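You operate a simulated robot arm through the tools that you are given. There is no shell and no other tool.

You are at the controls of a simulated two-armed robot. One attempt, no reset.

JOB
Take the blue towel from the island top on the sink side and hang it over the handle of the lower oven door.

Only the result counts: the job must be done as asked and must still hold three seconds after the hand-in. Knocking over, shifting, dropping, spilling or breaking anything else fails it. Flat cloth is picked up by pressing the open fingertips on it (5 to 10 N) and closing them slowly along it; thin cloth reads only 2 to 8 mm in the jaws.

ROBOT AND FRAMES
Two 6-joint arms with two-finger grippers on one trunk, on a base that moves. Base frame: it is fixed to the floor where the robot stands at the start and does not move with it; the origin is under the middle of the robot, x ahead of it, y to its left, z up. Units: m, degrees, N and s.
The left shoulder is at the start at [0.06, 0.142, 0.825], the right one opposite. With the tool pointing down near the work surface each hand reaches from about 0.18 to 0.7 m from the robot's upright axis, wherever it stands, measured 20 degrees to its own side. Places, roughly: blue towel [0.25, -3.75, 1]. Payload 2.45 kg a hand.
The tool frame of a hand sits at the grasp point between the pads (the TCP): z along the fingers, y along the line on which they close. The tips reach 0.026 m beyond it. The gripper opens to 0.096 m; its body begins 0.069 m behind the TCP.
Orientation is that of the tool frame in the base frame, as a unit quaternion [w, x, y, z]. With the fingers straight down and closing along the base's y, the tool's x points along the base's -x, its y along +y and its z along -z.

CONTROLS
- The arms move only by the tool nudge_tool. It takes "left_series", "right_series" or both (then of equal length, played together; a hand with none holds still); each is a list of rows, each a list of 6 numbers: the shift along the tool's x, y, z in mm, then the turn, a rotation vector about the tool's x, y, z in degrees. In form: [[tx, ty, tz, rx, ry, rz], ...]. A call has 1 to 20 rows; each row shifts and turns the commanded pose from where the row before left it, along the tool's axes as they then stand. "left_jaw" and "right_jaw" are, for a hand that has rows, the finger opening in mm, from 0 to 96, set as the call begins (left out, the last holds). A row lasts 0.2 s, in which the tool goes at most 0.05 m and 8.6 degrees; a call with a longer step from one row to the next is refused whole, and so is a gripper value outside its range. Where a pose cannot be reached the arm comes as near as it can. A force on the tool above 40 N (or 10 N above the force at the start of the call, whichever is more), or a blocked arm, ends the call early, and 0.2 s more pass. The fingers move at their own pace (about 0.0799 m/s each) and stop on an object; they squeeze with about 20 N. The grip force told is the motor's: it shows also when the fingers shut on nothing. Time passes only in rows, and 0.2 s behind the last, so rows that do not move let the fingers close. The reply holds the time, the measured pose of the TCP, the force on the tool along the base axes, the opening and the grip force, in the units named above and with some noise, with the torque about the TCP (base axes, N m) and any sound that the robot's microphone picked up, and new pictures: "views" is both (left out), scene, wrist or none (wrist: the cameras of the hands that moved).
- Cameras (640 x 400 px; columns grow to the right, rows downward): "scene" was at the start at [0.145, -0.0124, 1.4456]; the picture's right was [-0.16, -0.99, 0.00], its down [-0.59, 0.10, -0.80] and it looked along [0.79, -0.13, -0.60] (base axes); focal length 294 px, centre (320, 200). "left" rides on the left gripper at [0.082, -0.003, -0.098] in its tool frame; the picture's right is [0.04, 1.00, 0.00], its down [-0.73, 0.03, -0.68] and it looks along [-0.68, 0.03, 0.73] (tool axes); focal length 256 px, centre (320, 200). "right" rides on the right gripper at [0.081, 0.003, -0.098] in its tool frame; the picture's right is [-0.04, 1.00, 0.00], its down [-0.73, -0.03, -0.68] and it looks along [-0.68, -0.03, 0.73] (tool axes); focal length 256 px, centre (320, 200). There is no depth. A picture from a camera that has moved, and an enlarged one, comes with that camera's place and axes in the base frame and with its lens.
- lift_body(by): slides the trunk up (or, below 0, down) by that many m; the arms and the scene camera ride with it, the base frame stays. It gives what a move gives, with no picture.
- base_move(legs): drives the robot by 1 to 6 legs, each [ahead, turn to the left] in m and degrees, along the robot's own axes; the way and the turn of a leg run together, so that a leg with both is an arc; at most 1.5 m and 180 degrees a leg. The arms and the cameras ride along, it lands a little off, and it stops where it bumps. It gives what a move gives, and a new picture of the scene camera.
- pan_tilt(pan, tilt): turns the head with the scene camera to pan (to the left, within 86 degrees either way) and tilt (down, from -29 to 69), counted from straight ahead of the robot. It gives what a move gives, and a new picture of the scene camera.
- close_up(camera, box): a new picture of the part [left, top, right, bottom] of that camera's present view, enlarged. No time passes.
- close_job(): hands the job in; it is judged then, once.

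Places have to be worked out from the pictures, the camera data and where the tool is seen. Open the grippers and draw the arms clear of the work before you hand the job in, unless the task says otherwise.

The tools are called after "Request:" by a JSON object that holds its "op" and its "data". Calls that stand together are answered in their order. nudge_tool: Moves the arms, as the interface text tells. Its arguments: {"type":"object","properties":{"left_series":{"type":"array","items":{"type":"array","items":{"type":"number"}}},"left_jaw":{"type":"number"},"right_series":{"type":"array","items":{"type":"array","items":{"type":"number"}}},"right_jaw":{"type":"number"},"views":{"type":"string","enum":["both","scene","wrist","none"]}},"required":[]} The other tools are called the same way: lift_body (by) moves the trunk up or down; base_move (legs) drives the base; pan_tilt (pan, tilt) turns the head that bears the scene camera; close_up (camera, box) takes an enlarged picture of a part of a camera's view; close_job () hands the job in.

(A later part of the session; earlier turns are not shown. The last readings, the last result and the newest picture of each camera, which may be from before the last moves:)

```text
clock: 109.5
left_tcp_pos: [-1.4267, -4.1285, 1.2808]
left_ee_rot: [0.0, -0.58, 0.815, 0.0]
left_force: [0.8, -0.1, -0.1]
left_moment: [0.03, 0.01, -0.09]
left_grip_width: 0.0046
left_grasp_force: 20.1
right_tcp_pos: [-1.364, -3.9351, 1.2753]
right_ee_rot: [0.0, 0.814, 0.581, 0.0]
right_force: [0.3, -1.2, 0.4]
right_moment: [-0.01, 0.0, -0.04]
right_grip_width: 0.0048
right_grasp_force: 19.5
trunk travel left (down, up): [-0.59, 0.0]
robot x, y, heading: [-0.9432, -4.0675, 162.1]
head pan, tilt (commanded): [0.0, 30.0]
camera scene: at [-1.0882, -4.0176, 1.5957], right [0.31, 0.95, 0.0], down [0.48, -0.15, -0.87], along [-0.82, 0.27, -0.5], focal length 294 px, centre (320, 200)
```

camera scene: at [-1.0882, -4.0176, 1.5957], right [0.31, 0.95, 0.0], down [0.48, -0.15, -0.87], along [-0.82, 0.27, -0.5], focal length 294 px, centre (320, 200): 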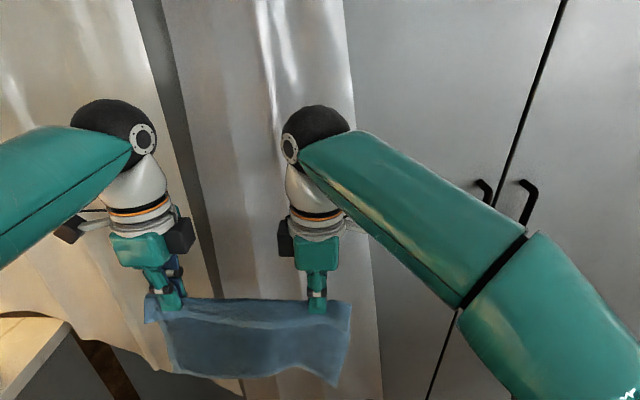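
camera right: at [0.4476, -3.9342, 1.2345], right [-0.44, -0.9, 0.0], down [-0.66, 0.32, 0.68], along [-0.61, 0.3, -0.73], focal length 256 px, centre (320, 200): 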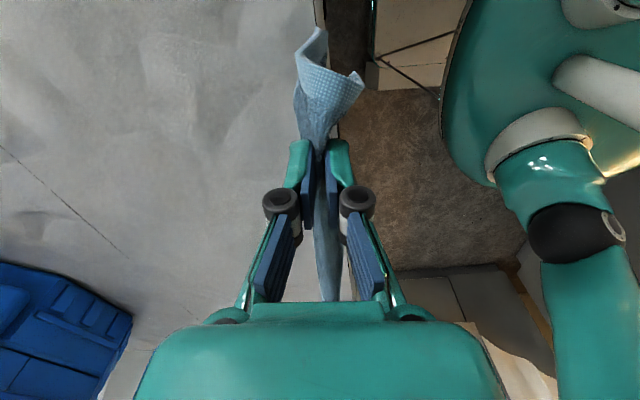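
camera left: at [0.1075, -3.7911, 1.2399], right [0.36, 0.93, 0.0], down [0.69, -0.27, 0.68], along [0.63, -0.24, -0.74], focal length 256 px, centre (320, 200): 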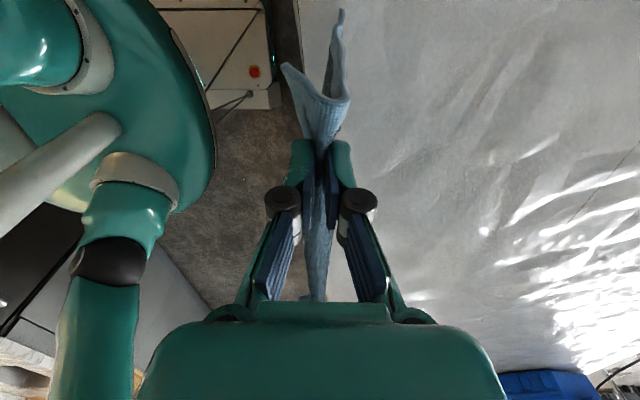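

Clearance looks adequate. I turn right in two steps to face down the oven passage.

Request:
{"op": "base_move", "data": {"legs": [[0, -45]]}}

Request:
{"op": "base_move", "data": {"legs": [[0, -42]]}}

```text
clock: 112.2
left_tcp_pos: [-1.3279, -3.7669, 1.2814]
left_ee_rot: [0.0, -0.225, 0.974, 0.0]
left_force: [0.0, 0.4, 0.4]
left_moment: [0.02, 0.03, 0.06]
left_grip_width: 0.0047
left_grasp_force: 20.7
right_tcp_pos: [-1.1467, -3.6746, 1.2771]
right_ee_rot: [0.0, 0.975, 0.224, -0.001]
right_force: [-0.4, -0.2, -0.2]
right_moment: [0.0, 0.04, 0.07]
right_grip_width: 0.0046
right_grasp_force: 19.8
trunk travel left (down, up): [-0.59, 0.0]
robot x, y, heading: [-0.9708, -4.0807, 117.3]
head pan, tilt (commanded): [0.0, 30.0]
camera scene: at [-1.0412, -3.9438, 1.5957], right [0.89, 0.46, 0.0], down [0.23, -0.44, -0.87], along [-0.4, 0.77, -0.5], focal length 294 px, centre (320, 200)
```

scene: 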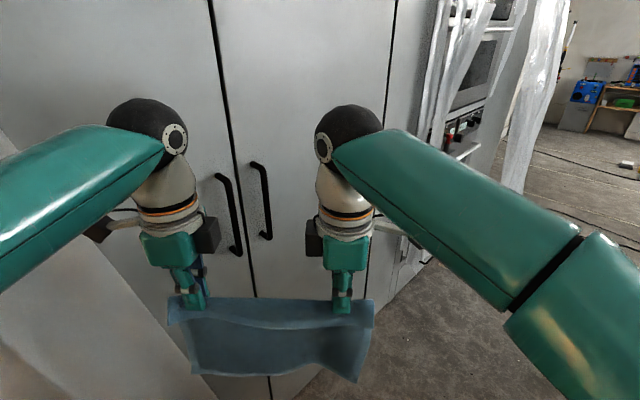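

```text
clock: 114.8
left_tcp_pos: [-1.0248, -3.6052, 1.283]
left_ee_rot: [0.0, 0.14, 0.99, 0.0]
left_force: [0.4, 0.1, -0.4]
left_moment: [-0.04, -0.03, 0.03]
left_grip_width: 0.0047
left_grasp_force: 19.7
right_tcp_pos: [-0.8289, -3.6585, 1.2768]
right_ee_rot: [0.0, 0.99, -0.14, 0.0]
right_force: [-1.4, 1.1, 0.4]
right_moment: [-0.01, 0.02, 0.07]
right_grip_width: 0.0047
right_grasp_force: 20.0
trunk travel left (down, up): [-0.59, 0.0]
robot x, y, heading: [-1.0055, -4.0709, 75.6]
head pan, tilt (commanded): [0.0, 30.0]
camera scene: at [-0.9637, -3.9211, 1.5957], right [0.97, -0.25, 0.0], down [-0.12, -0.49, -0.87], along [0.21, 0.84, -0.5], focal length 294 px, centre (320, 200)
```

scene: 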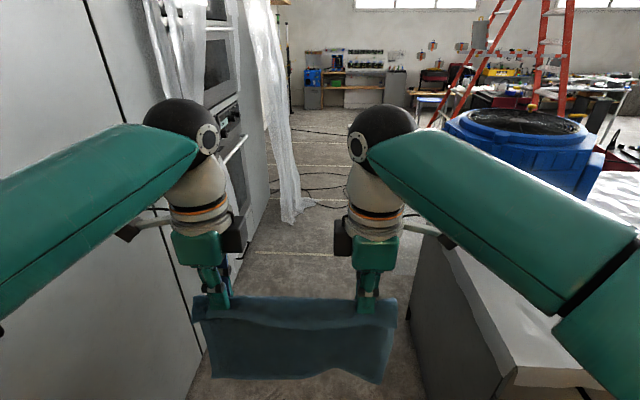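

The passage is clear, with the ovens on the left side now. I drive 1.2 m ahead, then look left at the ovens.

Request:
{"op": "base_move", "data": {"legs": [[1.2, 0]]}}

Request:
{"op": "pan_tilt", "data": {"pan": 45, "tilt": 30}}

```text
clock: 120.9
left_tcp_pos: [-0.7489, -2.4569, 1.2819]
left_ee_rot: [0.0, 0.132, 0.991, -0.001]
left_force: [0.1, -0.4, -0.1]
left_moment: [0.0, -0.02, 0.11]
left_grip_width: 0.0044
left_grasp_force: 19.7
right_tcp_pos: [-0.5498, -2.5059, 1.2777]
right_ee_rot: [-0.001, 0.991, -0.133, 0.0]
right_force: [-0.4, 0.0, -0.6]
right_moment: [0.0, 0.02, 0.05]
right_grip_width: 0.0047
right_grasp_force: 19.9
trunk travel left (down, up): [-0.59, 0.0]
robot x, y, heading: [-0.7179, -2.9213, 76.8]
head pan, tilt (commanded): [0.0, 30.0]
camera scene: at [-0.6826, -2.7705, 1.5957], right [0.97, -0.23, 0.0], down [-0.12, -0.49, -0.87], along [0.2, 0.84, -0.5], focal length 294 px, centre (320, 200)
```

scene: 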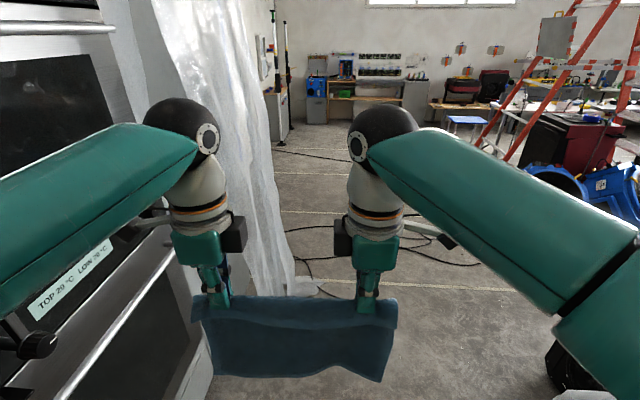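

```text
clock: 122.0
left_tcp_pos: [-0.7492, -2.4568, 1.2832]
left_ee_rot: [0.0, 0.133, 0.991, 0.0]
left_force: [0.5, -0.7, -0.7]
left_moment: [0.01, -0.01, 0.02]
left_grip_width: 0.0046
left_grasp_force: 20.4
right_tcp_pos: [-0.5509, -2.5059, 1.2782]
right_ee_rot: [-0.001, 0.991, -0.134, 0.0]
right_force: [-0.2, 0.7, -0.5]
right_moment: [0.02, -0.01, 0.04]
right_grip_width: 0.0051
right_grasp_force: 20.2
trunk travel left (down, up): [-0.59, 0.0]
robot x, y, heading: [-0.7143, -2.9224, 76.7]
head pan, tilt (commanded): [45.0, 30.0]
camera scene: at [-0.751, -2.7818, 1.5958], right [0.85, 0.52, 0.0], down [0.26, -0.43, -0.87], along [-0.45, 0.74, -0.5], focal length 294 px, centre (320, 200)
```

scene: 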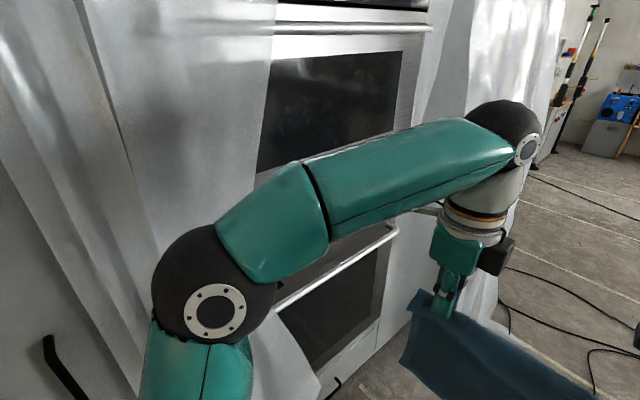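

The lower oven handle is visible: right end about u=2.13 m, z≈1.0, standing ~0.53 m to my left; the sheet covers its far left end. Before moving I look right to judge clearance to the blue scrubber.

Request:
{"op": "pan_tilt", "data": {"pan": -60, "tilt": 35}}

```text
clock: 123.8
left_tcp_pos: [-0.7502, -2.4563, 1.2837]
left_ee_rot: [-0.001, 0.132, 0.991, 0.0]
left_force: [0.6, -0.7, -0.4]
left_moment: [0.0, -0.02, 0.07]
left_grip_width: 0.0049
left_grasp_force: 20.1
right_tcp_pos: [-0.5521, -2.5056, 1.2785]
right_ee_rot: [-0.001, 0.991, -0.133, -0.001]
right_force: [-1.4, 0.2, -0.3]
right_moment: [0.01, 0.03, 0.05]
right_grip_width: 0.005
right_grasp_force: 20.4
trunk travel left (down, up): [-0.59, 0.0]
robot x, y, heading: [-0.7175, -2.9208, 76.5]
head pan, tilt (commanded): [-60.0, 35.0]
camera scene: at [-0.6193, -2.8337, 1.588], right [0.29, -0.96, 0.0], down [-0.55, -0.16, -0.82], along [0.78, 0.23, -0.57], focal length 294 px, centre (320, 200)
```

scene: 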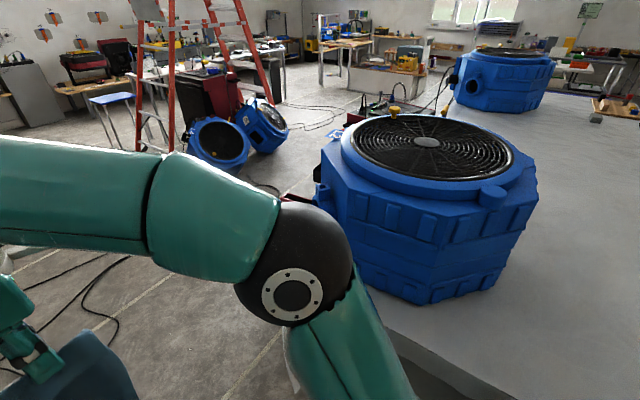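

Scrubber's nearest side is around v=-0.76 while my right elbow reaches about -0.63, so there's room. I go ahead past it and then edge away from the oven so there's space to turn.

Request:
{"op": "base_move", "data": {"legs": [[0.35, 0], [0, -19.5], [0.35, 0]]}}

Request:
{"op": "pan_tilt", "data": {"pan": 75, "tilt": 30}}

```text
clock: 129.2
left_tcp_pos: [-0.3221, -1.8296, 1.2823]
left_ee_rot: [0.0, 0.296, 0.955, -0.001]
left_force: [0.7, -0.7, 0.2]
left_moment: [-0.03, 0.02, 0.02]
left_grip_width: 0.0046
left_grasp_force: 20.1
right_tcp_pos: [-0.1502, -1.9421, 1.2783]
right_ee_rot: [0.0, 0.955, -0.296, 0.0]
right_force: [-0.2, -0.4, -1.1]
right_moment: [0.0, 0.03, 0.05]
right_grip_width: 0.0046
right_grasp_force: 19.2
trunk travel left (down, up): [-0.59, 0.0]
robot x, y, heading: [-0.441, -2.2792, 57.4]
head pan, tilt (commanded): [-60.0, 35.0]
camera scene: at [-0.3218, -2.2308, 1.5879], right [-0.05, -1.0, 0.0], down [-0.57, 0.03, -0.82], along [0.82, -0.04, -0.57], focal length 294 px, centre (320, 200)
```

scene: 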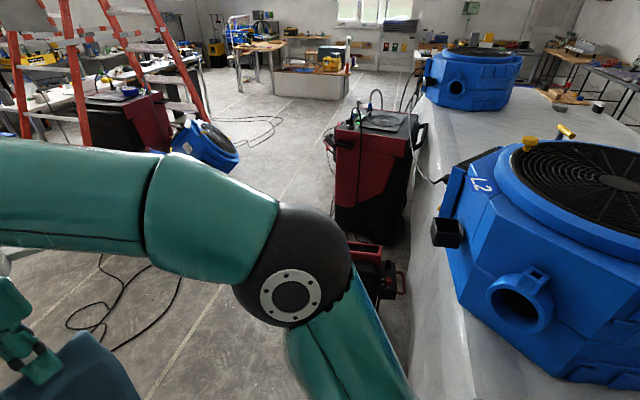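

```text
clock: 131.4
left_tcp_pos: [-0.3218, -1.8314, 1.2845]
left_ee_rot: [0.0, 0.296, 0.955, 0.0]
left_force: [1.0, 0.1, -0.4]
left_moment: [0.01, -0.04, 0.05]
left_grip_width: 0.0047
left_grasp_force: 19.8
right_tcp_pos: [-0.1502, -1.9423, 1.2769]
right_ee_rot: [0.0, 0.955, -0.297, 0.001]
right_force: [0.0, 0.6, 0.1]
right_moment: [-0.01, 0.0, 0.03]
right_grip_width: 0.0047
right_grasp_force: 20.4
trunk travel left (down, up): [-0.59, 0.0]
robot x, y, heading: [-0.4403, -2.2783, 57.3]
head pan, tilt (commanded): [75.0, 30.0]
camera scene: at [-0.4714, -2.1606, 1.5958], right [0.74, 0.67, 0.0], down [0.34, -0.37, -0.87], along [-0.58, 0.64, -0.5], focal length 294 px, centre (320, 200)
```

scene: 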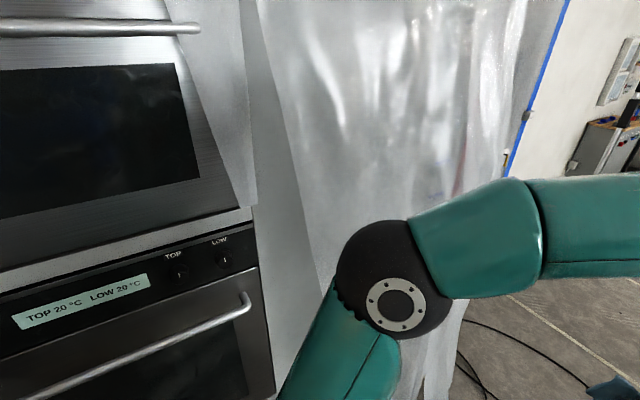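

The control panel "TOP / LOW" and the lower door's bar handle are clearly seen: bar at z≈1.0, v≈0.325, right end u≈2.11. Robot at (u 2.31, v -0.27); I turn left toward the oven in steps.

Request:
{"op": "base_move", "data": {"legs": [[0, 52]]}}

Request:
{"op": "pan_tilt", "data": {"pan": 30, "tilt": 35}}

```text
clock: 134.4
left_tcp_pos: [-0.7225, -1.9113, 1.2837]
left_ee_rot: [0.0, -0.154, 0.988, -0.001]
left_force: [1.5, 0.3, -0.5]
left_moment: [-0.01, 0.0, -0.07]
left_grip_width: 0.0047
left_grasp_force: 20.0
right_tcp_pos: [-0.5297, -1.8454, 1.2785]
right_ee_rot: [0.0, 0.988, 0.153, -0.001]
right_force: [0.2, 0.2, -0.2]
right_moment: [-0.04, 0.03, -0.07]
right_grip_width: 0.0043
right_grasp_force: 20.0
trunk travel left (down, up): [-0.59, 0.0]
robot x, y, heading: [-0.4058, -2.2708, 109.1]
head pan, tilt (commanded): [75.0, 30.0]
camera scene: at [-0.5192, -2.2169, 1.5958], right [-0.07, 1.0, 0.0], down [0.5, 0.04, -0.87], along [-0.86, -0.06, -0.5], focal length 294 px, centre (320, 200)
```

scene: 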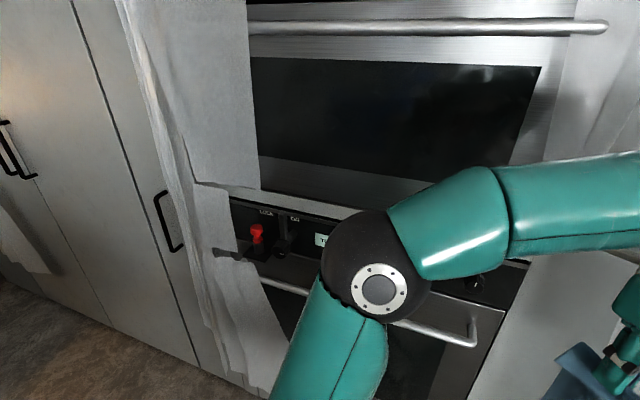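

```text
clock: 135.5
left_tcp_pos: [-0.7231, -1.9127, 1.2844]
left_ee_rot: [0.0, -0.154, 0.988, -0.001]
left_force: [0.1, 0.4, -0.2]
left_moment: [0.04, -0.04, -0.04]
left_grip_width: 0.0046
left_grasp_force: 20.6
right_tcp_pos: [-0.5305, -1.8454, 1.2784]
right_ee_rot: [0.0, 0.988, 0.153, 0.001]
right_force: [-0.2, -0.2, 1.4]
right_moment: [-0.01, 0.03, -0.06]
right_grip_width: 0.0045
right_grasp_force: 20.3
trunk travel left (down, up): [-0.59, 0.0]
robot x, y, heading: [-0.4085, -2.2668, 109.1]
head pan, tilt (commanded): [30.0, 35.0]
camera scene: at [-0.4964, -2.1533, 1.5879], right [0.65, 0.76, 0.0], down [0.44, -0.37, -0.82], along [-0.62, 0.53, -0.57], focal length 294 px, centre (320, 200)
```

scene: 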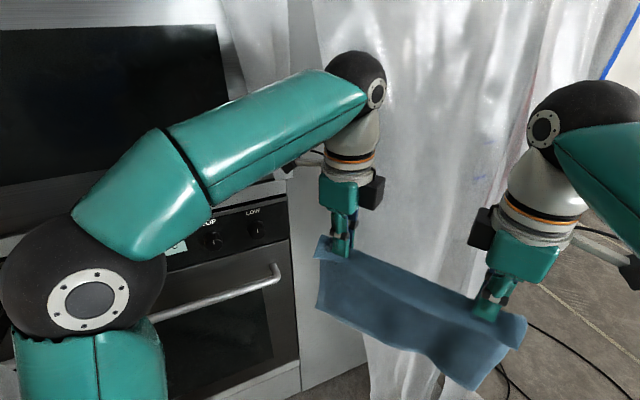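

The turn sweeps clear of the sheet and the oven. I finish the turn to face the oven.

Request:
{"op": "base_move", "data": {"legs": [[0, 53]]}}

Request:
{"op": "pan_tilt", "data": {"pan": 0, "tilt": 40}}

```text
clock: 138.8
left_tcp_pos: [-0.8849, -2.3137, 1.2838]
left_ee_rot: [0.001, -0.58, 0.815, 0.001]
left_force: [-0.7, -0.7, -0.4]
left_moment: [0.14, -0.02, -0.03]
left_grip_width: 0.0048
left_grasp_force: 19.7
right_tcp_pos: [-0.8223, -2.1192, 1.2805]
right_ee_rot: [-0.001, 0.815, 0.58, 0.002]
right_force: [-0.1, -0.8, -0.8]
right_moment: [0.11, -0.02, -0.07]
right_grip_width: 0.0049
right_grasp_force: 19.7
trunk travel left (down, up): [-0.59, 0.0]
robot x, y, heading: [-0.3989, -2.2284, 161.6]
head pan, tilt (commanded): [30.0, 35.0]
stopped in leg 1: the robot was blocked; the commanded pose is now the measured one
camera scene: at [-0.5434, -2.2329, 1.5878], right [-0.2, 0.98, 0.0], down [0.56, 0.12, -0.82], along [-0.8, -0.16, -0.58], focal length 294 px, centre (320, 200)
```

scene: 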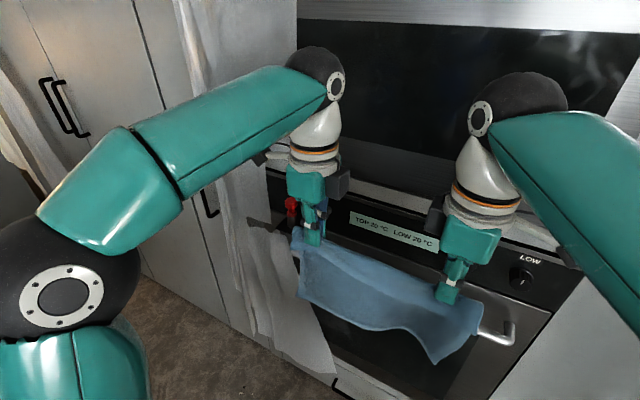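

```text
clock: 139.8
left_tcp_pos: [-0.8845, -2.3085, 1.2848]
left_ee_rot: [0.0, -0.579, 0.815, 0.0]
left_force: [-0.6, 0.8, -1.2]
left_moment: [0.04, -0.01, -0.02]
left_grip_width: 0.0048
left_grasp_force: 19.9
right_tcp_pos: [-0.8224, -2.1144, 1.28]
right_ee_rot: [-0.001, 0.815, 0.579, 0.0]
right_force: [-0.1, -1.1, -1.2]
right_moment: [-0.01, 0.0, -0.06]
right_grip_width: 0.0047
right_grasp_force: 20.4
trunk travel left (down, up): [-0.59, 0.0]
robot x, y, heading: [-0.3977, -2.2325, 161.8]
head pan, tilt (commanded): [0.0, 40.0]
camera scene: at [-0.5366, -2.1834, 1.5804], right [0.31, 0.95, 0.0], down [0.61, -0.2, -0.77], along [-0.73, 0.24, -0.64], focal length 294 px, centre (320, 200)
```

scene: 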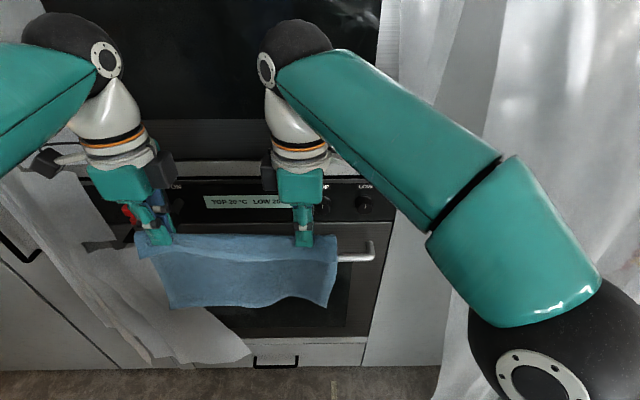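

Now facing the oven (heading ~162°); hands have sat ~8 cm left of my centre line, and the towel's bottom is at z≈1.08, above the bar (z≈1.01, v≈0.315). I shift both hands 55 mm right together, away from the left sheet and the red knob.

Request:
{"op": "nudge_tool", "data": {"left_series": [[-8, 0, 0, 0, 0, 0], [-8, 0, 0, 0, 0, 0], [-8, 0, 0, 0, 0, 0], [-8, 0, 0, 0, 0, 0], [-8, 0, 0, 0, 0, 0], [-8, 0, 0, 0, 0, 0], [-7, 0, 0, 0, 0, 0]], "right_series": [[8, 0, 0, 0, 0, 0], [8, 0, 0, 0, 0, 0], [8, 0, 0, 0, 0, 0], [8, 0, 0, 0, 0, 0], [8, 0, 0, 0, 0, 0], [8, 0, 0, 0, 0, 0], [7, 0, 0, 0, 0, 0]], "views": "scene"}}

```text
clock: 141.4
left_tcp_pos: [-0.8654, -2.2548, 1.2845]
left_ee_rot: [0.001, -0.58, 0.815, -0.001]
left_force: [-0.6, -0.3, 0.0]
left_moment: [0.0, -0.02, -0.05]
left_grip_width: 0.0044
left_grasp_force: 20.1
right_tcp_pos: [-0.8037, -2.0611, 1.2798]
right_ee_rot: [-0.001, 0.815, 0.579, -0.001]
right_force: [-0.1, -1.0, 0.0]
right_moment: [0.01, -0.01, -0.06]
right_grip_width: 0.0044
right_grasp_force: 20.1
trunk travel left (down, up): [-0.59, 0.0]
robot x, y, heading: [-0.3946, -2.2345, 162.0]
head pan, tilt (commanded): [0.0, 40.0]
camera scene: at [-0.5363, -2.1825, 1.5804], right [0.31, 0.95, 0.0], down [0.61, -0.2, -0.77], along [-0.73, 0.24, -0.64], focal length 294 px, centre (320, 200)
```

scene: 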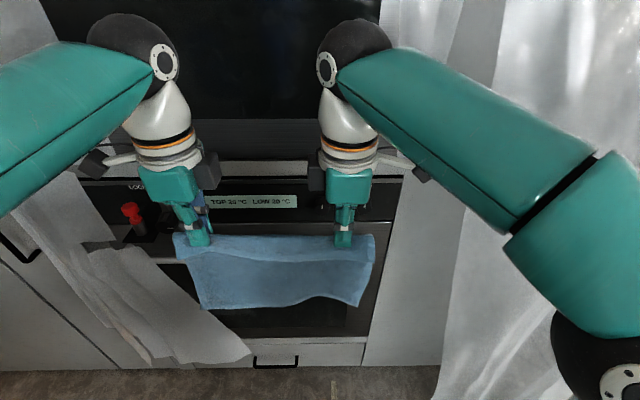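

The towel is now centred on the free part of the handle. I pitch both grippers forward (fingers toward the oven) in steps.

Request:
{"op": "nudge_tool", "data": {"left_series": [[0, 0, 0, -7.5, 0, 0], [0, 0, 0, -7.5, 0, 0], [0, 0, 0, -7.5, 0, 0]], "right_series": [[0, 0, 0, 7.5, 0, 0], [0, 0, 0, 7.5, 0, 0], [0, 0, 0, 7.5, 0, 0]], "views": "scene"}}

```text
clock: 142.2
left_tcp_pos: [-0.8648, -2.2549, 1.2857]
left_ee_rot: [-0.115, -0.568, 0.799, 0.161]
left_force: [0.9, -0.2, -1.0]
left_moment: [-0.04, -0.01, 0.04]
left_grip_width: 0.0048
left_grasp_force: 19.8
right_tcp_pos: [-0.8032, -2.0634, 1.281]
right_ee_rot: [-0.161, 0.8, 0.567, -0.116]
right_force: [0.3, -1.3, 0.3]
right_moment: [-0.03, -0.01, 0.02]
right_grip_width: 0.0047
right_grasp_force: 20.0
trunk travel left (down, up): [-0.59, 0.0]
robot x, y, heading: [-0.3982, -2.2333, 161.8]
head pan, tilt (commanded): [0.0, 40.0]
camera scene: at [-0.5341, -2.1835, 1.5807], right [0.31, 0.95, 0.0], down [0.61, -0.2, -0.77], along [-0.73, 0.24, -0.64], focal length 294 px, centre (320, 200)
```

scene: 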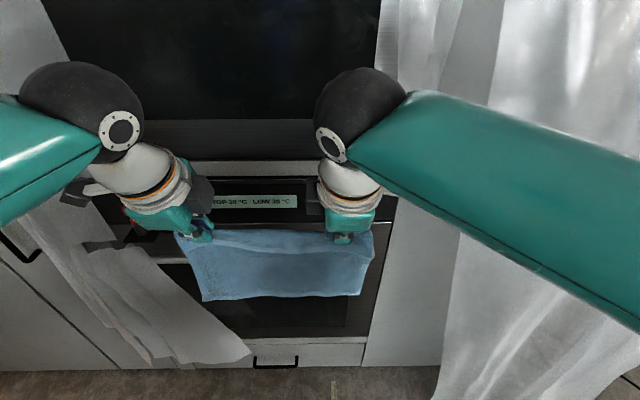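

Pitching works without load. I continue to about 45°.

Request:
{"op": "nudge_tool", "data": {"left_series": [[0, 0, 0, -7.5, 0, 0], [0, 0, 0, -7.5, 0, 0], [0, 0, 0, -7.5, 0, 0]], "right_series": [[0, 0, 0, 7.5, 0, 0], [0, 0, 0, 7.5, 0, 0], [0, 0, 0, 7.5, 0, 0]], "views": "both"}}

```text
clock: 143.0
left_tcp_pos: [-0.8653, -2.2557, 1.2853]
left_ee_rot: [-0.222, -0.536, 0.752, 0.312]
left_force: [0.1, 1.2, -1.1]
left_moment: [-0.08, -0.04, 0.03]
left_grip_width: 0.0047
left_grasp_force: 19.4
right_tcp_pos: [-0.8025, -2.0615, 1.2804]
right_ee_rot: [-0.313, 0.753, 0.534, -0.223]
right_force: [-1.0, -0.7, 0.4]
right_moment: [-0.05, -0.06, 0.0]
right_grip_width: 0.0046
right_grasp_force: 20.3
trunk travel left (down, up): [-0.59, 0.0]
robot x, y, heading: [-0.3948, -2.2326, 161.6]
head pan, tilt (commanded): [0.0, 40.0]
camera scene: at [-0.5349, -2.1835, 1.5806], right [0.31, 0.95, 0.0], down [0.61, -0.2, -0.77], along [-0.73, 0.24, -0.64], focal length 294 px, centre (320, 200)
camera right: at [-0.7089, -2.0082, 1.3486], right [0.65, -0.27, -0.71], down [0.2, -0.84, 0.5], along [-0.73, -0.46, -0.5], focal length 256 px, centre (320, 200)
camera left: at [-0.8257, -2.3559, 1.3538], right [-0.68, 0.19, 0.71], down [0.68, 0.54, 0.5], along [-0.29, 0.82, -0.5], focal length 256 px, centre (320, 200)
```

scene: 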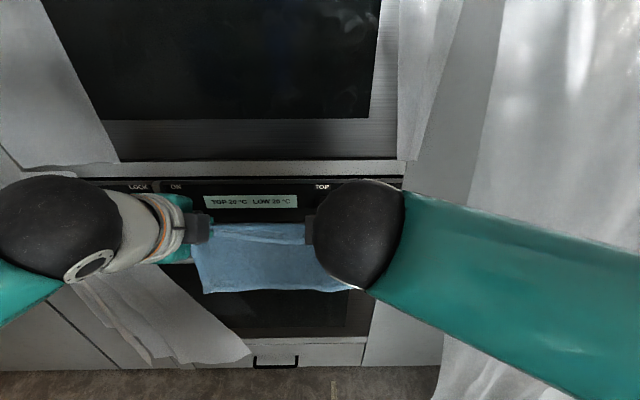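
right: 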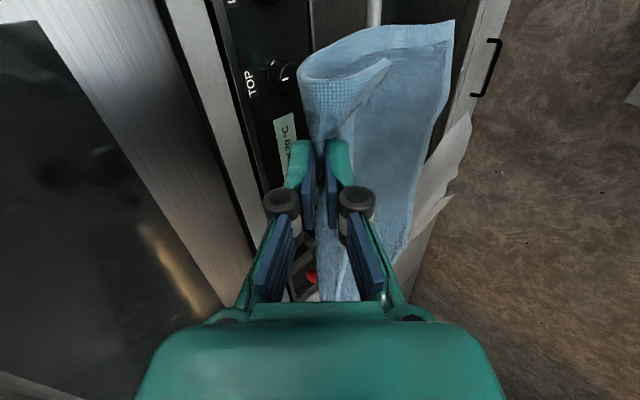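
left: 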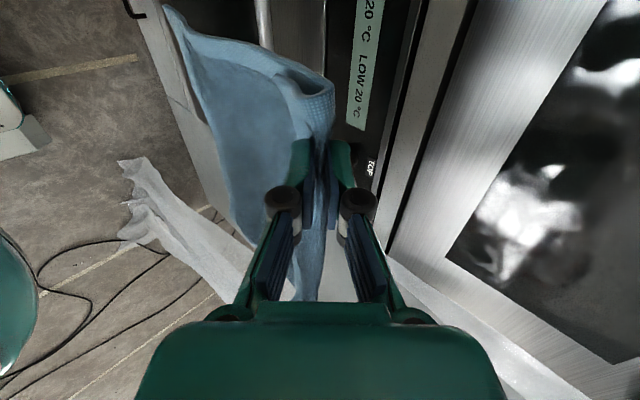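

Both grippers are pitched 45° and the towel hangs freely, bottom at z≈1.10, ~8 cm above the bar; wrist cameras put the bar at v≈0.318, z≈1.01. I move both hands forward 0.12 m at constant height.

Request:
{"op": "nudge_tool", "data": {"left_series": [[0, 14.1, 14.1, 0, 0, 0], [0, 14.1, 14.1, 0, 0, 0], [0, 14.1, 14.1, 0, 0, 0], [0, 14.1, 14.1, 0, 0, 0], [0, 14.1, 14.1, 0, 0, 0], [0, 14.1, 14.1, 0, 0, 0], [0, 0, 0, 0, 0, 0]], "right_series": [[0, -14.1, 14.1, 0, 0, 0], [0, -14.1, 14.1, 0, 0, 0], [0, -14.1, 14.1, 0, 0, 0], [0, -14.1, 14.1, 0, 0, 0], [0, -14.1, 14.1, 0, 0, 0], [0, -14.1, 14.1, 0, 0, 0], [0, 0, 0, 0, 0, 0]], "views": "both"}}

```text
clock: 144.6
left_tcp_pos: [-0.9793, -2.2174, 1.2858]
left_ee_rot: [-0.222, -0.536, 0.753, 0.312]
left_force: [0.3, 1.4, 0.1]
left_moment: [-0.02, -0.11, -0.02]
left_grip_width: 0.0045
left_grasp_force: 19.9
right_tcp_pos: [-0.9176, -2.024, 1.2801]
right_ee_rot: [-0.313, 0.753, 0.535, -0.223]
right_force: [0.3, -0.9, -0.4]
right_moment: [-0.03, -0.04, 0.03]
right_grip_width: 0.0047
right_grasp_force: 20.2
trunk travel left (down, up): [-0.59, 0.0]
robot x, y, heading: [-0.3963, -2.2312, 161.7]
head pan, tilt (commanded): [0.0, 40.0]
camera scene: at [-0.5351, -2.1833, 1.5806], right [0.31, 0.95, 0.0], down [0.61, -0.2, -0.77], along [-0.73, 0.24, -0.64], focal length 294 px, centre (320, 200)
camera right: at [-0.8224, -1.9684, 1.3478], right [0.65, -0.27, -0.71], down [0.19, -0.84, 0.5], along [-0.73, -0.46, -0.5], focal length 256 px, centre (320, 200)
camera left: at [-0.9394, -2.3174, 1.3536], right [-0.68, 0.19, 0.71], down [0.67, 0.54, 0.5], along [-0.29, 0.82, -0.5], focal length 256 px, centre (320, 200)
```

scene: 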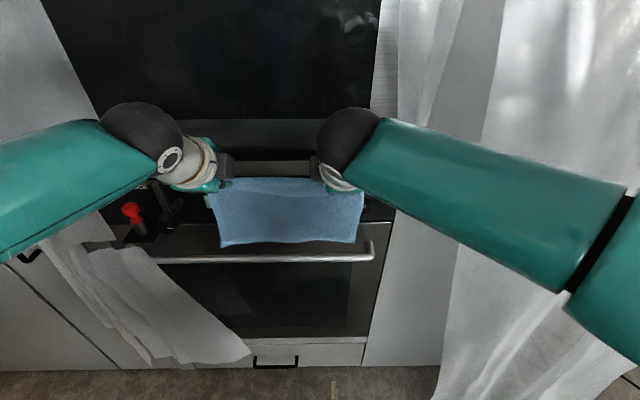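
right: 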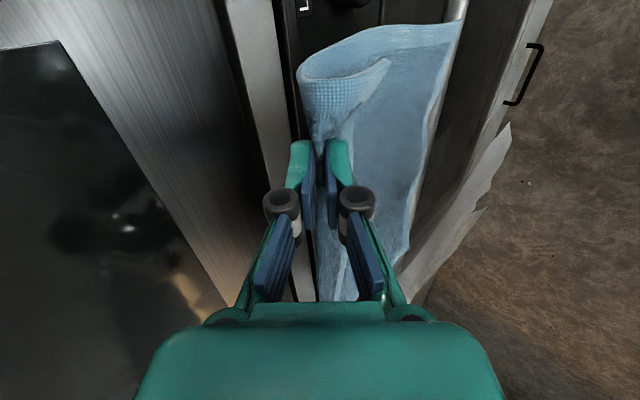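
left: 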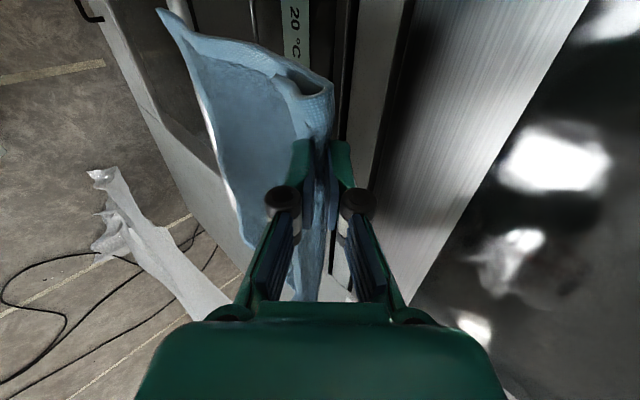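

The towel now hangs just in front of and above the bar, whose full free length (u≈2.13–2.63) is visible. I zoom in to check the lever and knob on the left of the panel against the left wrist camera.

Request:
{"op": "close_up", "data": {"camera": "scene", "box": [80, 130, 400, 290]}}

```text
2.00 times, centred on (240, 210) of scene
camera zoom: at [-0.5351, -2.1833, 1.5806], right [0.31, 0.95, 0.0], down [0.61, -0.2, -0.77], along [-0.73, 0.24, -0.64], focal length 588 px, centre (480, 180)
```

zoom: 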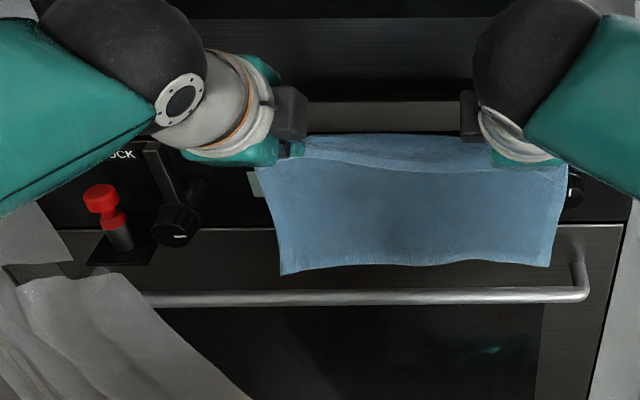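

The LOCK/ON knob sits at u≈2.57, v≈0.32, so the left wrist camera (u≈2.49) keeps ~4 cm clear; the TOP knob (u≈2.225, z≈1.13, front v≈0.36) must not be touched by the right fingertips. I move forward 6 cm at this height so the towel hangs beyond the bar.

Request:
{"op": "nudge_tool", "data": {"left_series": [[0, 11, 11, 0, 0, 0], [0, 11, 11, 0, 0, 0], [0, 11, 11, 0, 0, 0], [0, 11, 11, 0, 0, 0], [0, 0, 0, 0, 0, 0]], "right_series": [[0, -11, 11, 0, 0, 0], [0, -11, 11, 0, 0, 0], [0, -11, 11, 0, 0, 0], [0, -11, 11, 0, 0, 0], [0, 0, 0, 0, 0, 0]], "views": "both"}}

```text
clock: 145.8
left_tcp_pos: [-1.0369, -2.1977, 1.2839]
left_ee_rot: [-0.222, -0.535, 0.753, 0.312]
left_force: [0.3, 1.0, 0.0]
left_moment: [-0.01, -0.06, 0.0]
left_grip_width: 0.0047
left_grasp_force: 19.3
right_tcp_pos: [-0.9751, -2.0034, 1.2797]
right_ee_rot: [-0.312, 0.753, 0.535, -0.223]
right_force: [-0.6, -1.7, -0.4]
right_moment: [-0.03, 0.0, 0.02]
right_grip_width: 0.0048
right_grasp_force: 20.2
trunk travel left (down, up): [-0.59, 0.0]
robot x, y, heading: [-0.3952, -2.2345, 161.6]
head pan, tilt (commanded): [0.0, 40.0]
camera scene: at [-0.5354, -2.1831, 1.5806], right [0.31, 0.95, 0.0], down [0.61, -0.2, -0.77], along [-0.73, 0.24, -0.64], focal length 294 px, centre (320, 200)
camera right: at [-0.8803, -1.9487, 1.3482], right [0.65, -0.27, -0.71], down [0.19, -0.84, 0.5], along [-0.73, -0.46, -0.5], focal length 256 px, centre (320, 200)
camera left: at [-0.9976, -2.2969, 1.353], right [-0.68, 0.19, 0.71], down [0.67, 0.54, 0.5], along [-0.29, 0.82, -0.5], focal length 256 px, centre (320, 200)
```

scene: 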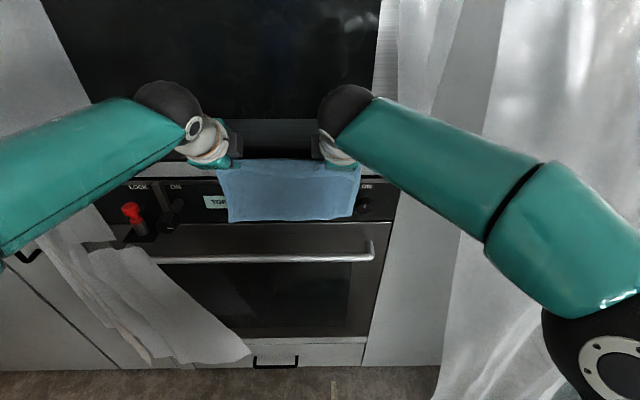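
right: 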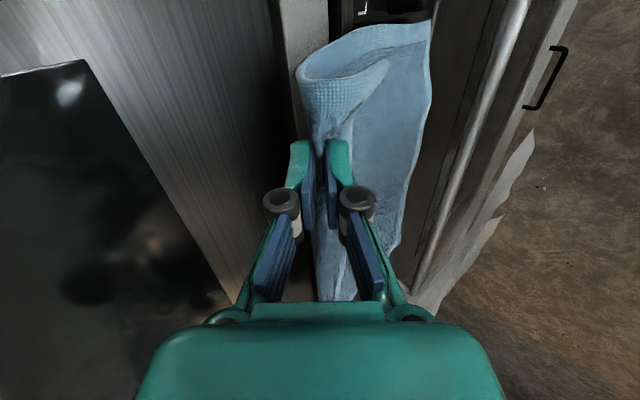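
left: 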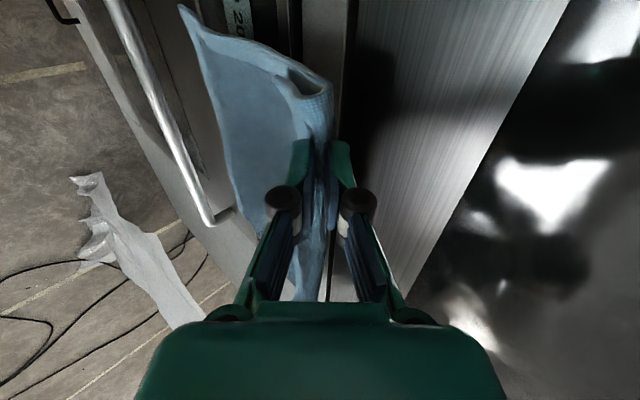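

The towel now hangs beyond the bar line in the wrist views, but my bar estimates from the wrist cameras (v≈0.345, z≈0.975) differ a bit from the scene ones. I take close‑ups from both wrist cameras before lowering.

Request:
{"op": "close_up", "data": {"camera": "left", "box": [60, 0, 380, 200]}}

Request:
{"op": "close_up", "data": {"camera": "right", "box": [280, 0, 600, 200]}}

Request:
{"op": "close_up", "data": {"camera": "scene", "box": [100, 150, 420, 350]}}

```text
2.00 times, centred on (220, 100) of left
camera zoom: at [-0.9976, -2.2969, 1.353], right [-0.68, 0.19, 0.71], down [0.67, 0.54, 0.5], along [-0.29, 0.82, -0.5], focal length 512 px, centre (520, 400)
```

zoom: 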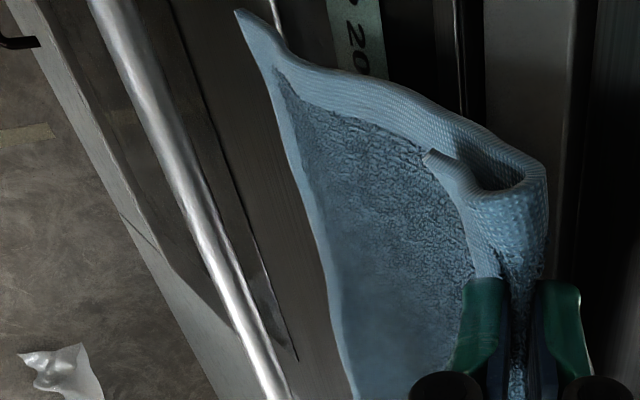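

```text
2.00 times, centred on (440, 100) of right
camera zoom: at [-0.8803, -1.9487, 1.3482], right [0.65, -0.27, -0.71], down [0.19, -0.84, 0.5], along [-0.73, -0.46, -0.5], focal length 512 px, centre (80, 400)
```

zoom: 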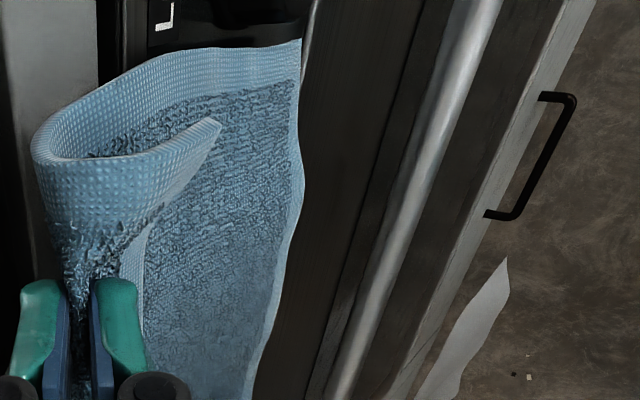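

```text
2.00 times, centred on (260, 250) of scene
camera zoom: at [-0.5354, -2.1831, 1.5806], right [0.31, 0.95, 0.0], down [0.61, -0.2, -0.77], along [-0.73, 0.24, -0.64], focal length 588 px, centre (440, 100)
```

zoom: 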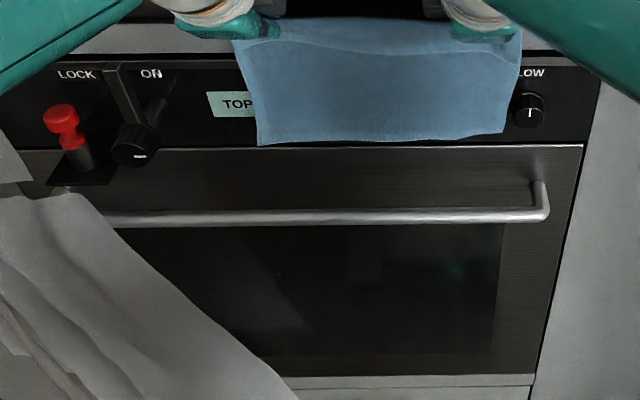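

Refined: bar centre v≈0.341, z≈0.984 (top ≈1.0), door face v≈0.393; towel's lower edge hangs at v≈0.362, just behind the bar's back. I nudge 12 mm forward and 12 mm right (to pass between the TOP and LOW knobs), then lower by 8 cm.

Request:
{"op": "nudge_tool", "data": {"left_series": [[-6, 4.2, 4.2, 0, 0, 0], [-6, 4.2, 4.2, 0, 0, 0], [0, -7.07, 7.07, 0, 0, 0], [0, -7.07, 7.07, 0, 0, 0], [0, -7.07, 7.07, 0, 0, 0], [0, -7.07, 7.07, 0, 0, 0], [0, -7.07, 7.07, 0, 0, 0], [0, -7.07, 7.07, 0, 0, 0], [0, 0, 0, 0, 0, 0]], "right_series": [[6, -4.2, 4.2, 0, 0, 0], [6, -4.2, 4.2, 0, 0, 0], [0, 7.07, 7.07, 0, 0, 0], [0, 7.07, 7.07, 0, 0, 0], [0, 7.07, 7.07, 0, 0, 0], [0, 7.07, 7.07, 0, 0, 0], [0, 7.07, 7.07, 0, 0, 0], [0, 7.07, 7.07, 0, 0, 0], [0, 0, 0, 0, 0, 0]], "views": "both"}}

```text
clock: 147.8
left_tcp_pos: [-1.0456, -2.1821, 1.2252]
left_ee_rot: [-0.222, -0.536, 0.753, 0.312]
left_force: [0.9, 0.5, -0.8]
left_moment: [-0.06, -0.08, -0.04]
left_grip_width: 0.0048
left_grasp_force: 20.1
right_tcp_pos: [-0.9842, -1.987, 1.218]
right_ee_rot: [-0.312, 0.753, 0.534, -0.223]
right_force: [-0.6, -0.8, -1.2]
right_moment: [0.01, -0.04, 0.02]
right_grip_width: 0.005
right_grasp_force: 20.1
trunk travel left (down, up): [-0.59, 0.0]
robot x, y, heading: [-0.397, -2.2305, 161.6]
head pan, tilt (commanded): [0.0, 40.0]
camera scene: at [-0.5365, -2.1828, 1.5804], right [0.31, 0.95, 0.0], down [0.61, -0.2, -0.77], along [-0.73, 0.24, -0.64], focal length 294 px, centre (320, 200)
camera right: at [-0.8897, -1.9333, 1.2872], right [0.65, -0.27, -0.71], down [0.19, -0.84, 0.5], along [-0.73, -0.46, -0.5], focal length 256 px, centre (320, 200)
camera left: at [-1.006, -2.2811, 1.2928], right [-0.68, 0.19, 0.71], down [0.67, 0.54, 0.5], along [-0.29, 0.82, -0.5], focal length 256 px, centre (320, 200)
```

scene: 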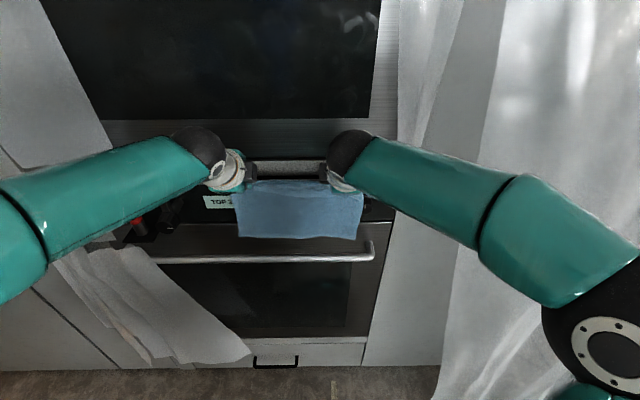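
right: 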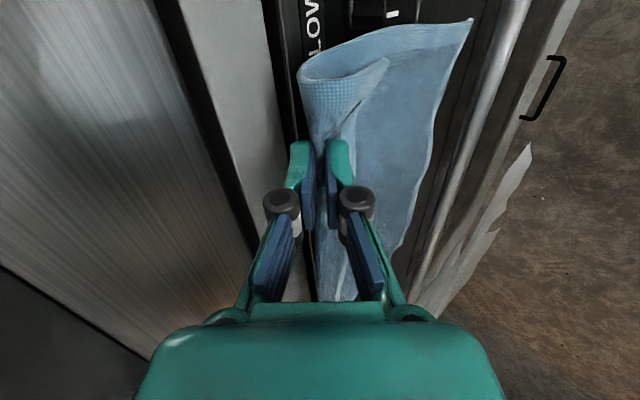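
left: 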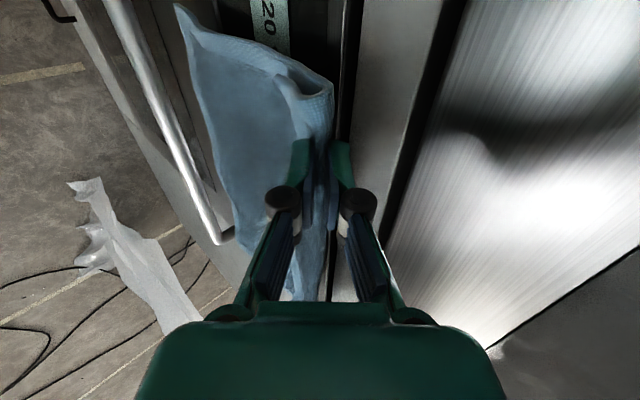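

Lowered 6 cm; the left lower corner is behind the bar line (v≈0.37) but the right corner curls to v≈0.353, right at the bar's back. I go 11 mm further forward and then lower 3 cm to look again.

Request:
{"op": "nudge_tool", "data": {"left_series": [[0, 3.9, 3.9, 0, 0, 0], [0, 3.9, 3.9, 0, 0, 0], [0, -7.07, 7.07, 0, 0, 0], [0, -7.07, 7.07, 0, 0, 0], [0, -7.07, 7.07, 0, 0, 0], [0, 0, 0, 0, 0, 0]], "right_series": [[0, -3.9, 3.9, 0, 0, 0], [0, -3.9, 3.9, 0, 0, 0], [0, 7.07, 7.07, 0, 0, 0], [0, 7.07, 7.07, 0, 0, 0], [0, 7.07, 7.07, 0, 0, 0], [0, 0, 0, 0, 0, 0]], "views": "both"}}

Request:
{"op": "close_up", "data": {"camera": "right", "box": [280, 0, 600, 200]}}

Request:
{"op": "close_up", "data": {"camera": "left", "box": [60, 0, 380, 200]}}

```text
clock: 149.2
left_tcp_pos: [-1.0552, -2.1787, 1.194]
left_ee_rot: [-0.222, -0.535, 0.753, 0.312]
left_force: [-0.3, 1.2, 0.3]
left_moment: [-0.02, -0.05, -0.02]
left_grip_width: 0.0044
left_grasp_force: 19.6
right_tcp_pos: [-0.9934, -1.9844, 1.1883]
right_ee_rot: [-0.313, 0.753, 0.535, -0.223]
right_force: [-0.2, 0.4, 0.4]
right_moment: [0.0, -0.04, 0.01]
right_grip_width: 0.0045
right_grasp_force: 20.2
trunk travel left (down, up): [-0.59, 0.0]
robot x, y, heading: [-0.3912, -2.2316, 161.8]
head pan, tilt (commanded): [0.0, 40.0]
camera scene: at [-0.5365, -2.1828, 1.5804], right [0.31, 0.95, 0.0], down [0.61, -0.2, -0.77], along [-0.73, 0.24, -0.64], focal length 294 px, centre (320, 200)
camera right: at [-0.8993, -1.9293, 1.2569], right [0.65, -0.27, -0.71], down [0.19, -0.84, 0.5], along [-0.73, -0.46, -0.5], focal length 256 px, centre (320, 200)
camera left: at [-1.016, -2.2773, 1.2623], right [-0.68, 0.19, 0.71], down [0.67, 0.54, 0.5], along [-0.29, 0.82, -0.5], focal length 256 px, centre (320, 200)
```

scene: 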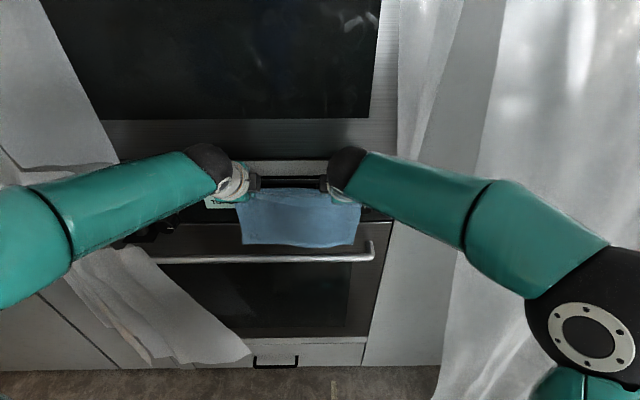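
right: 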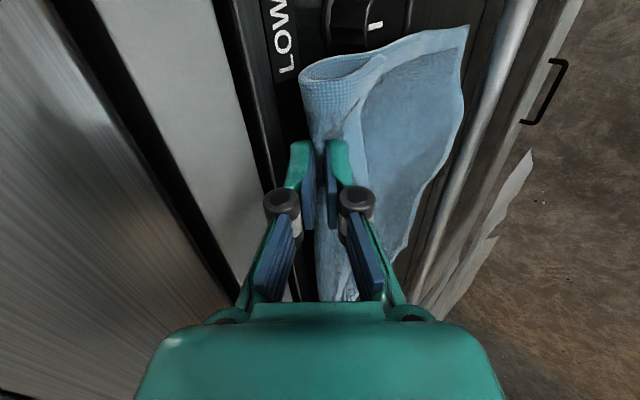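
left: 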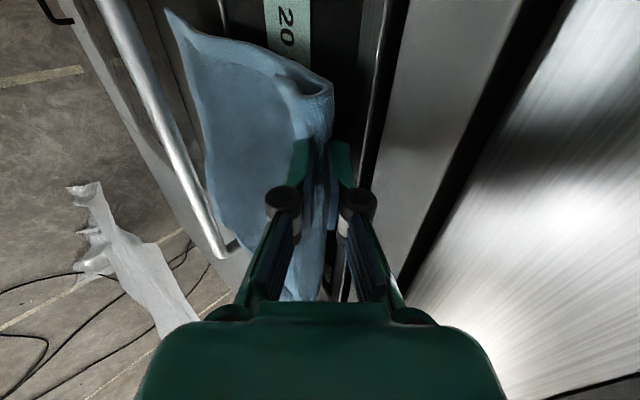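

```text
2.00 times, centred on (440, 100) of right
camera zoom: at [-0.8993, -1.9293, 1.2569], right [0.65, -0.27, -0.71], down [0.19, -0.84, 0.5], along [-0.73, -0.46, -0.5], focal length 512 px, centre (80, 400)
```

zoom: 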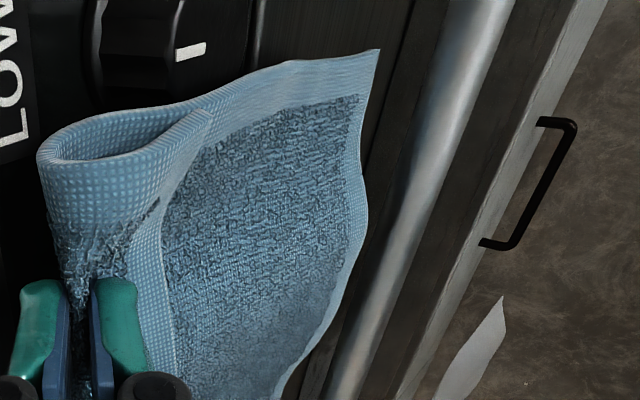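

```text
2.00 times, centred on (220, 100) of left
camera zoom: at [-1.016, -2.2773, 1.2623], right [-0.68, 0.19, 0.71], down [0.67, 0.54, 0.5], along [-0.29, 0.82, -0.5], focal length 512 px, centre (520, 400)
```

zoom: 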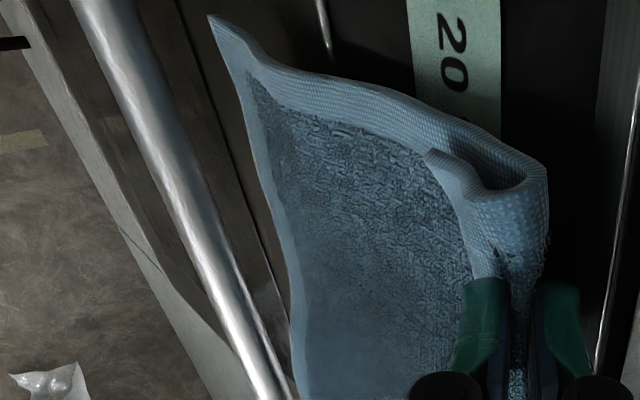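

Both lower corners now hang in the gap between the bar and the door, and the right fingers are between the TOP and LOW knobs. I lower another 5 cm.

Request:
{"op": "nudge_tool", "data": {"left_series": [[0, -7.07, 7.07, 0, 0, 0], [0, -7.07, 7.07, 0, 0, 0], [0, -7.07, 7.07, 0, 0, 0], [0, -7.07, 7.07, 0, 0, 0], [0, -7.07, 7.07, 0, 0, 0], [0, 0, 0, 0, 0, 0]], "right_series": [[0, 7.07, 7.07, 0, 0, 0], [0, 7.07, 7.07, 0, 0, 0], [0, 7.07, 7.07, 0, 0, 0], [0, 7.07, 7.07, 0, 0, 0], [0, 7.07, 7.07, 0, 0, 0], [0, 0, 0, 0, 0, 0]], "views": "both"}}

Request:
{"op": "close_up", "data": {"camera": "scene", "box": [160, 150, 420, 310]}}

```text
clock: 150.6
left_tcp_pos: [-1.0553, -2.176, 1.1438]
left_ee_rot: [-0.222, -0.534, 0.754, 0.312]
left_force: [2.5, 9.1, 1.1]
left_moment: [0.14, -0.07, -0.18]
left_grip_width: 0.0047
left_grasp_force: 19.8
right_tcp_pos: [-0.9934, -1.9833, 1.1413]
right_ee_rot: [-0.313, 0.752, 0.535, -0.225]
right_force: [-1.2, -5.8, 12.2]
right_moment: [-0.19, 0.25, 0.1]
right_grip_width: 0.005
right_grasp_force: 20.3
trunk travel left (down, up): [-0.59, 0.0]
robot x, y, heading: [-0.396, -2.2295, 161.5]
head pan, tilt (commanded): [0.0, 40.0]
camera scene: at [-0.5347, -2.1827, 1.5807], right [0.31, 0.95, 0.0], down [0.61, -0.2, -0.77], along [-0.73, 0.24, -0.64], focal length 294 px, centre (320, 200)
camera right: at [-0.898, -1.929, 1.2087], right [0.65, -0.27, -0.71], down [0.2, -0.84, 0.5], along [-0.73, -0.47, -0.49], focal length 256 px, centre (320, 200)
camera left: at [-1.0156, -2.2762, 1.2127], right [-0.68, 0.19, 0.71], down [0.68, 0.54, 0.5], along [-0.28, 0.82, -0.5], focal length 256 px, centre (320, 200)
```

scene: 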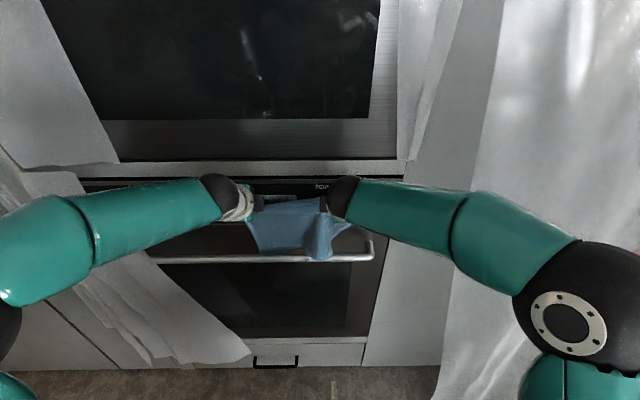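
right: 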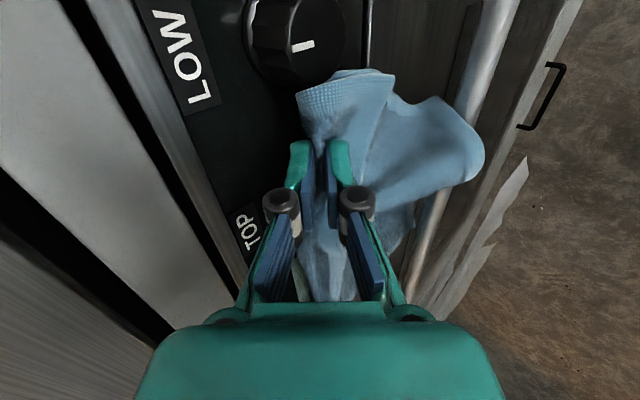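
left: 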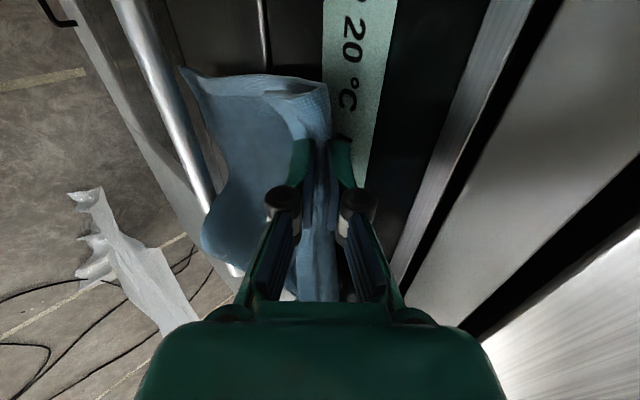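

```text
2.46 times, centred on (290, 230) of scene
camera zoom: at [-0.5347, -2.1827, 1.5807], right [0.31, 0.95, 0.0], down [0.61, -0.2, -0.77], along [-0.73, 0.24, -0.64], focal length 724 px, centre (394, 126)
```

zoom: 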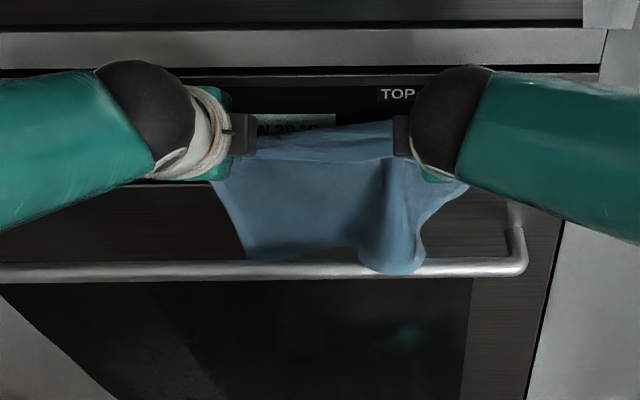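

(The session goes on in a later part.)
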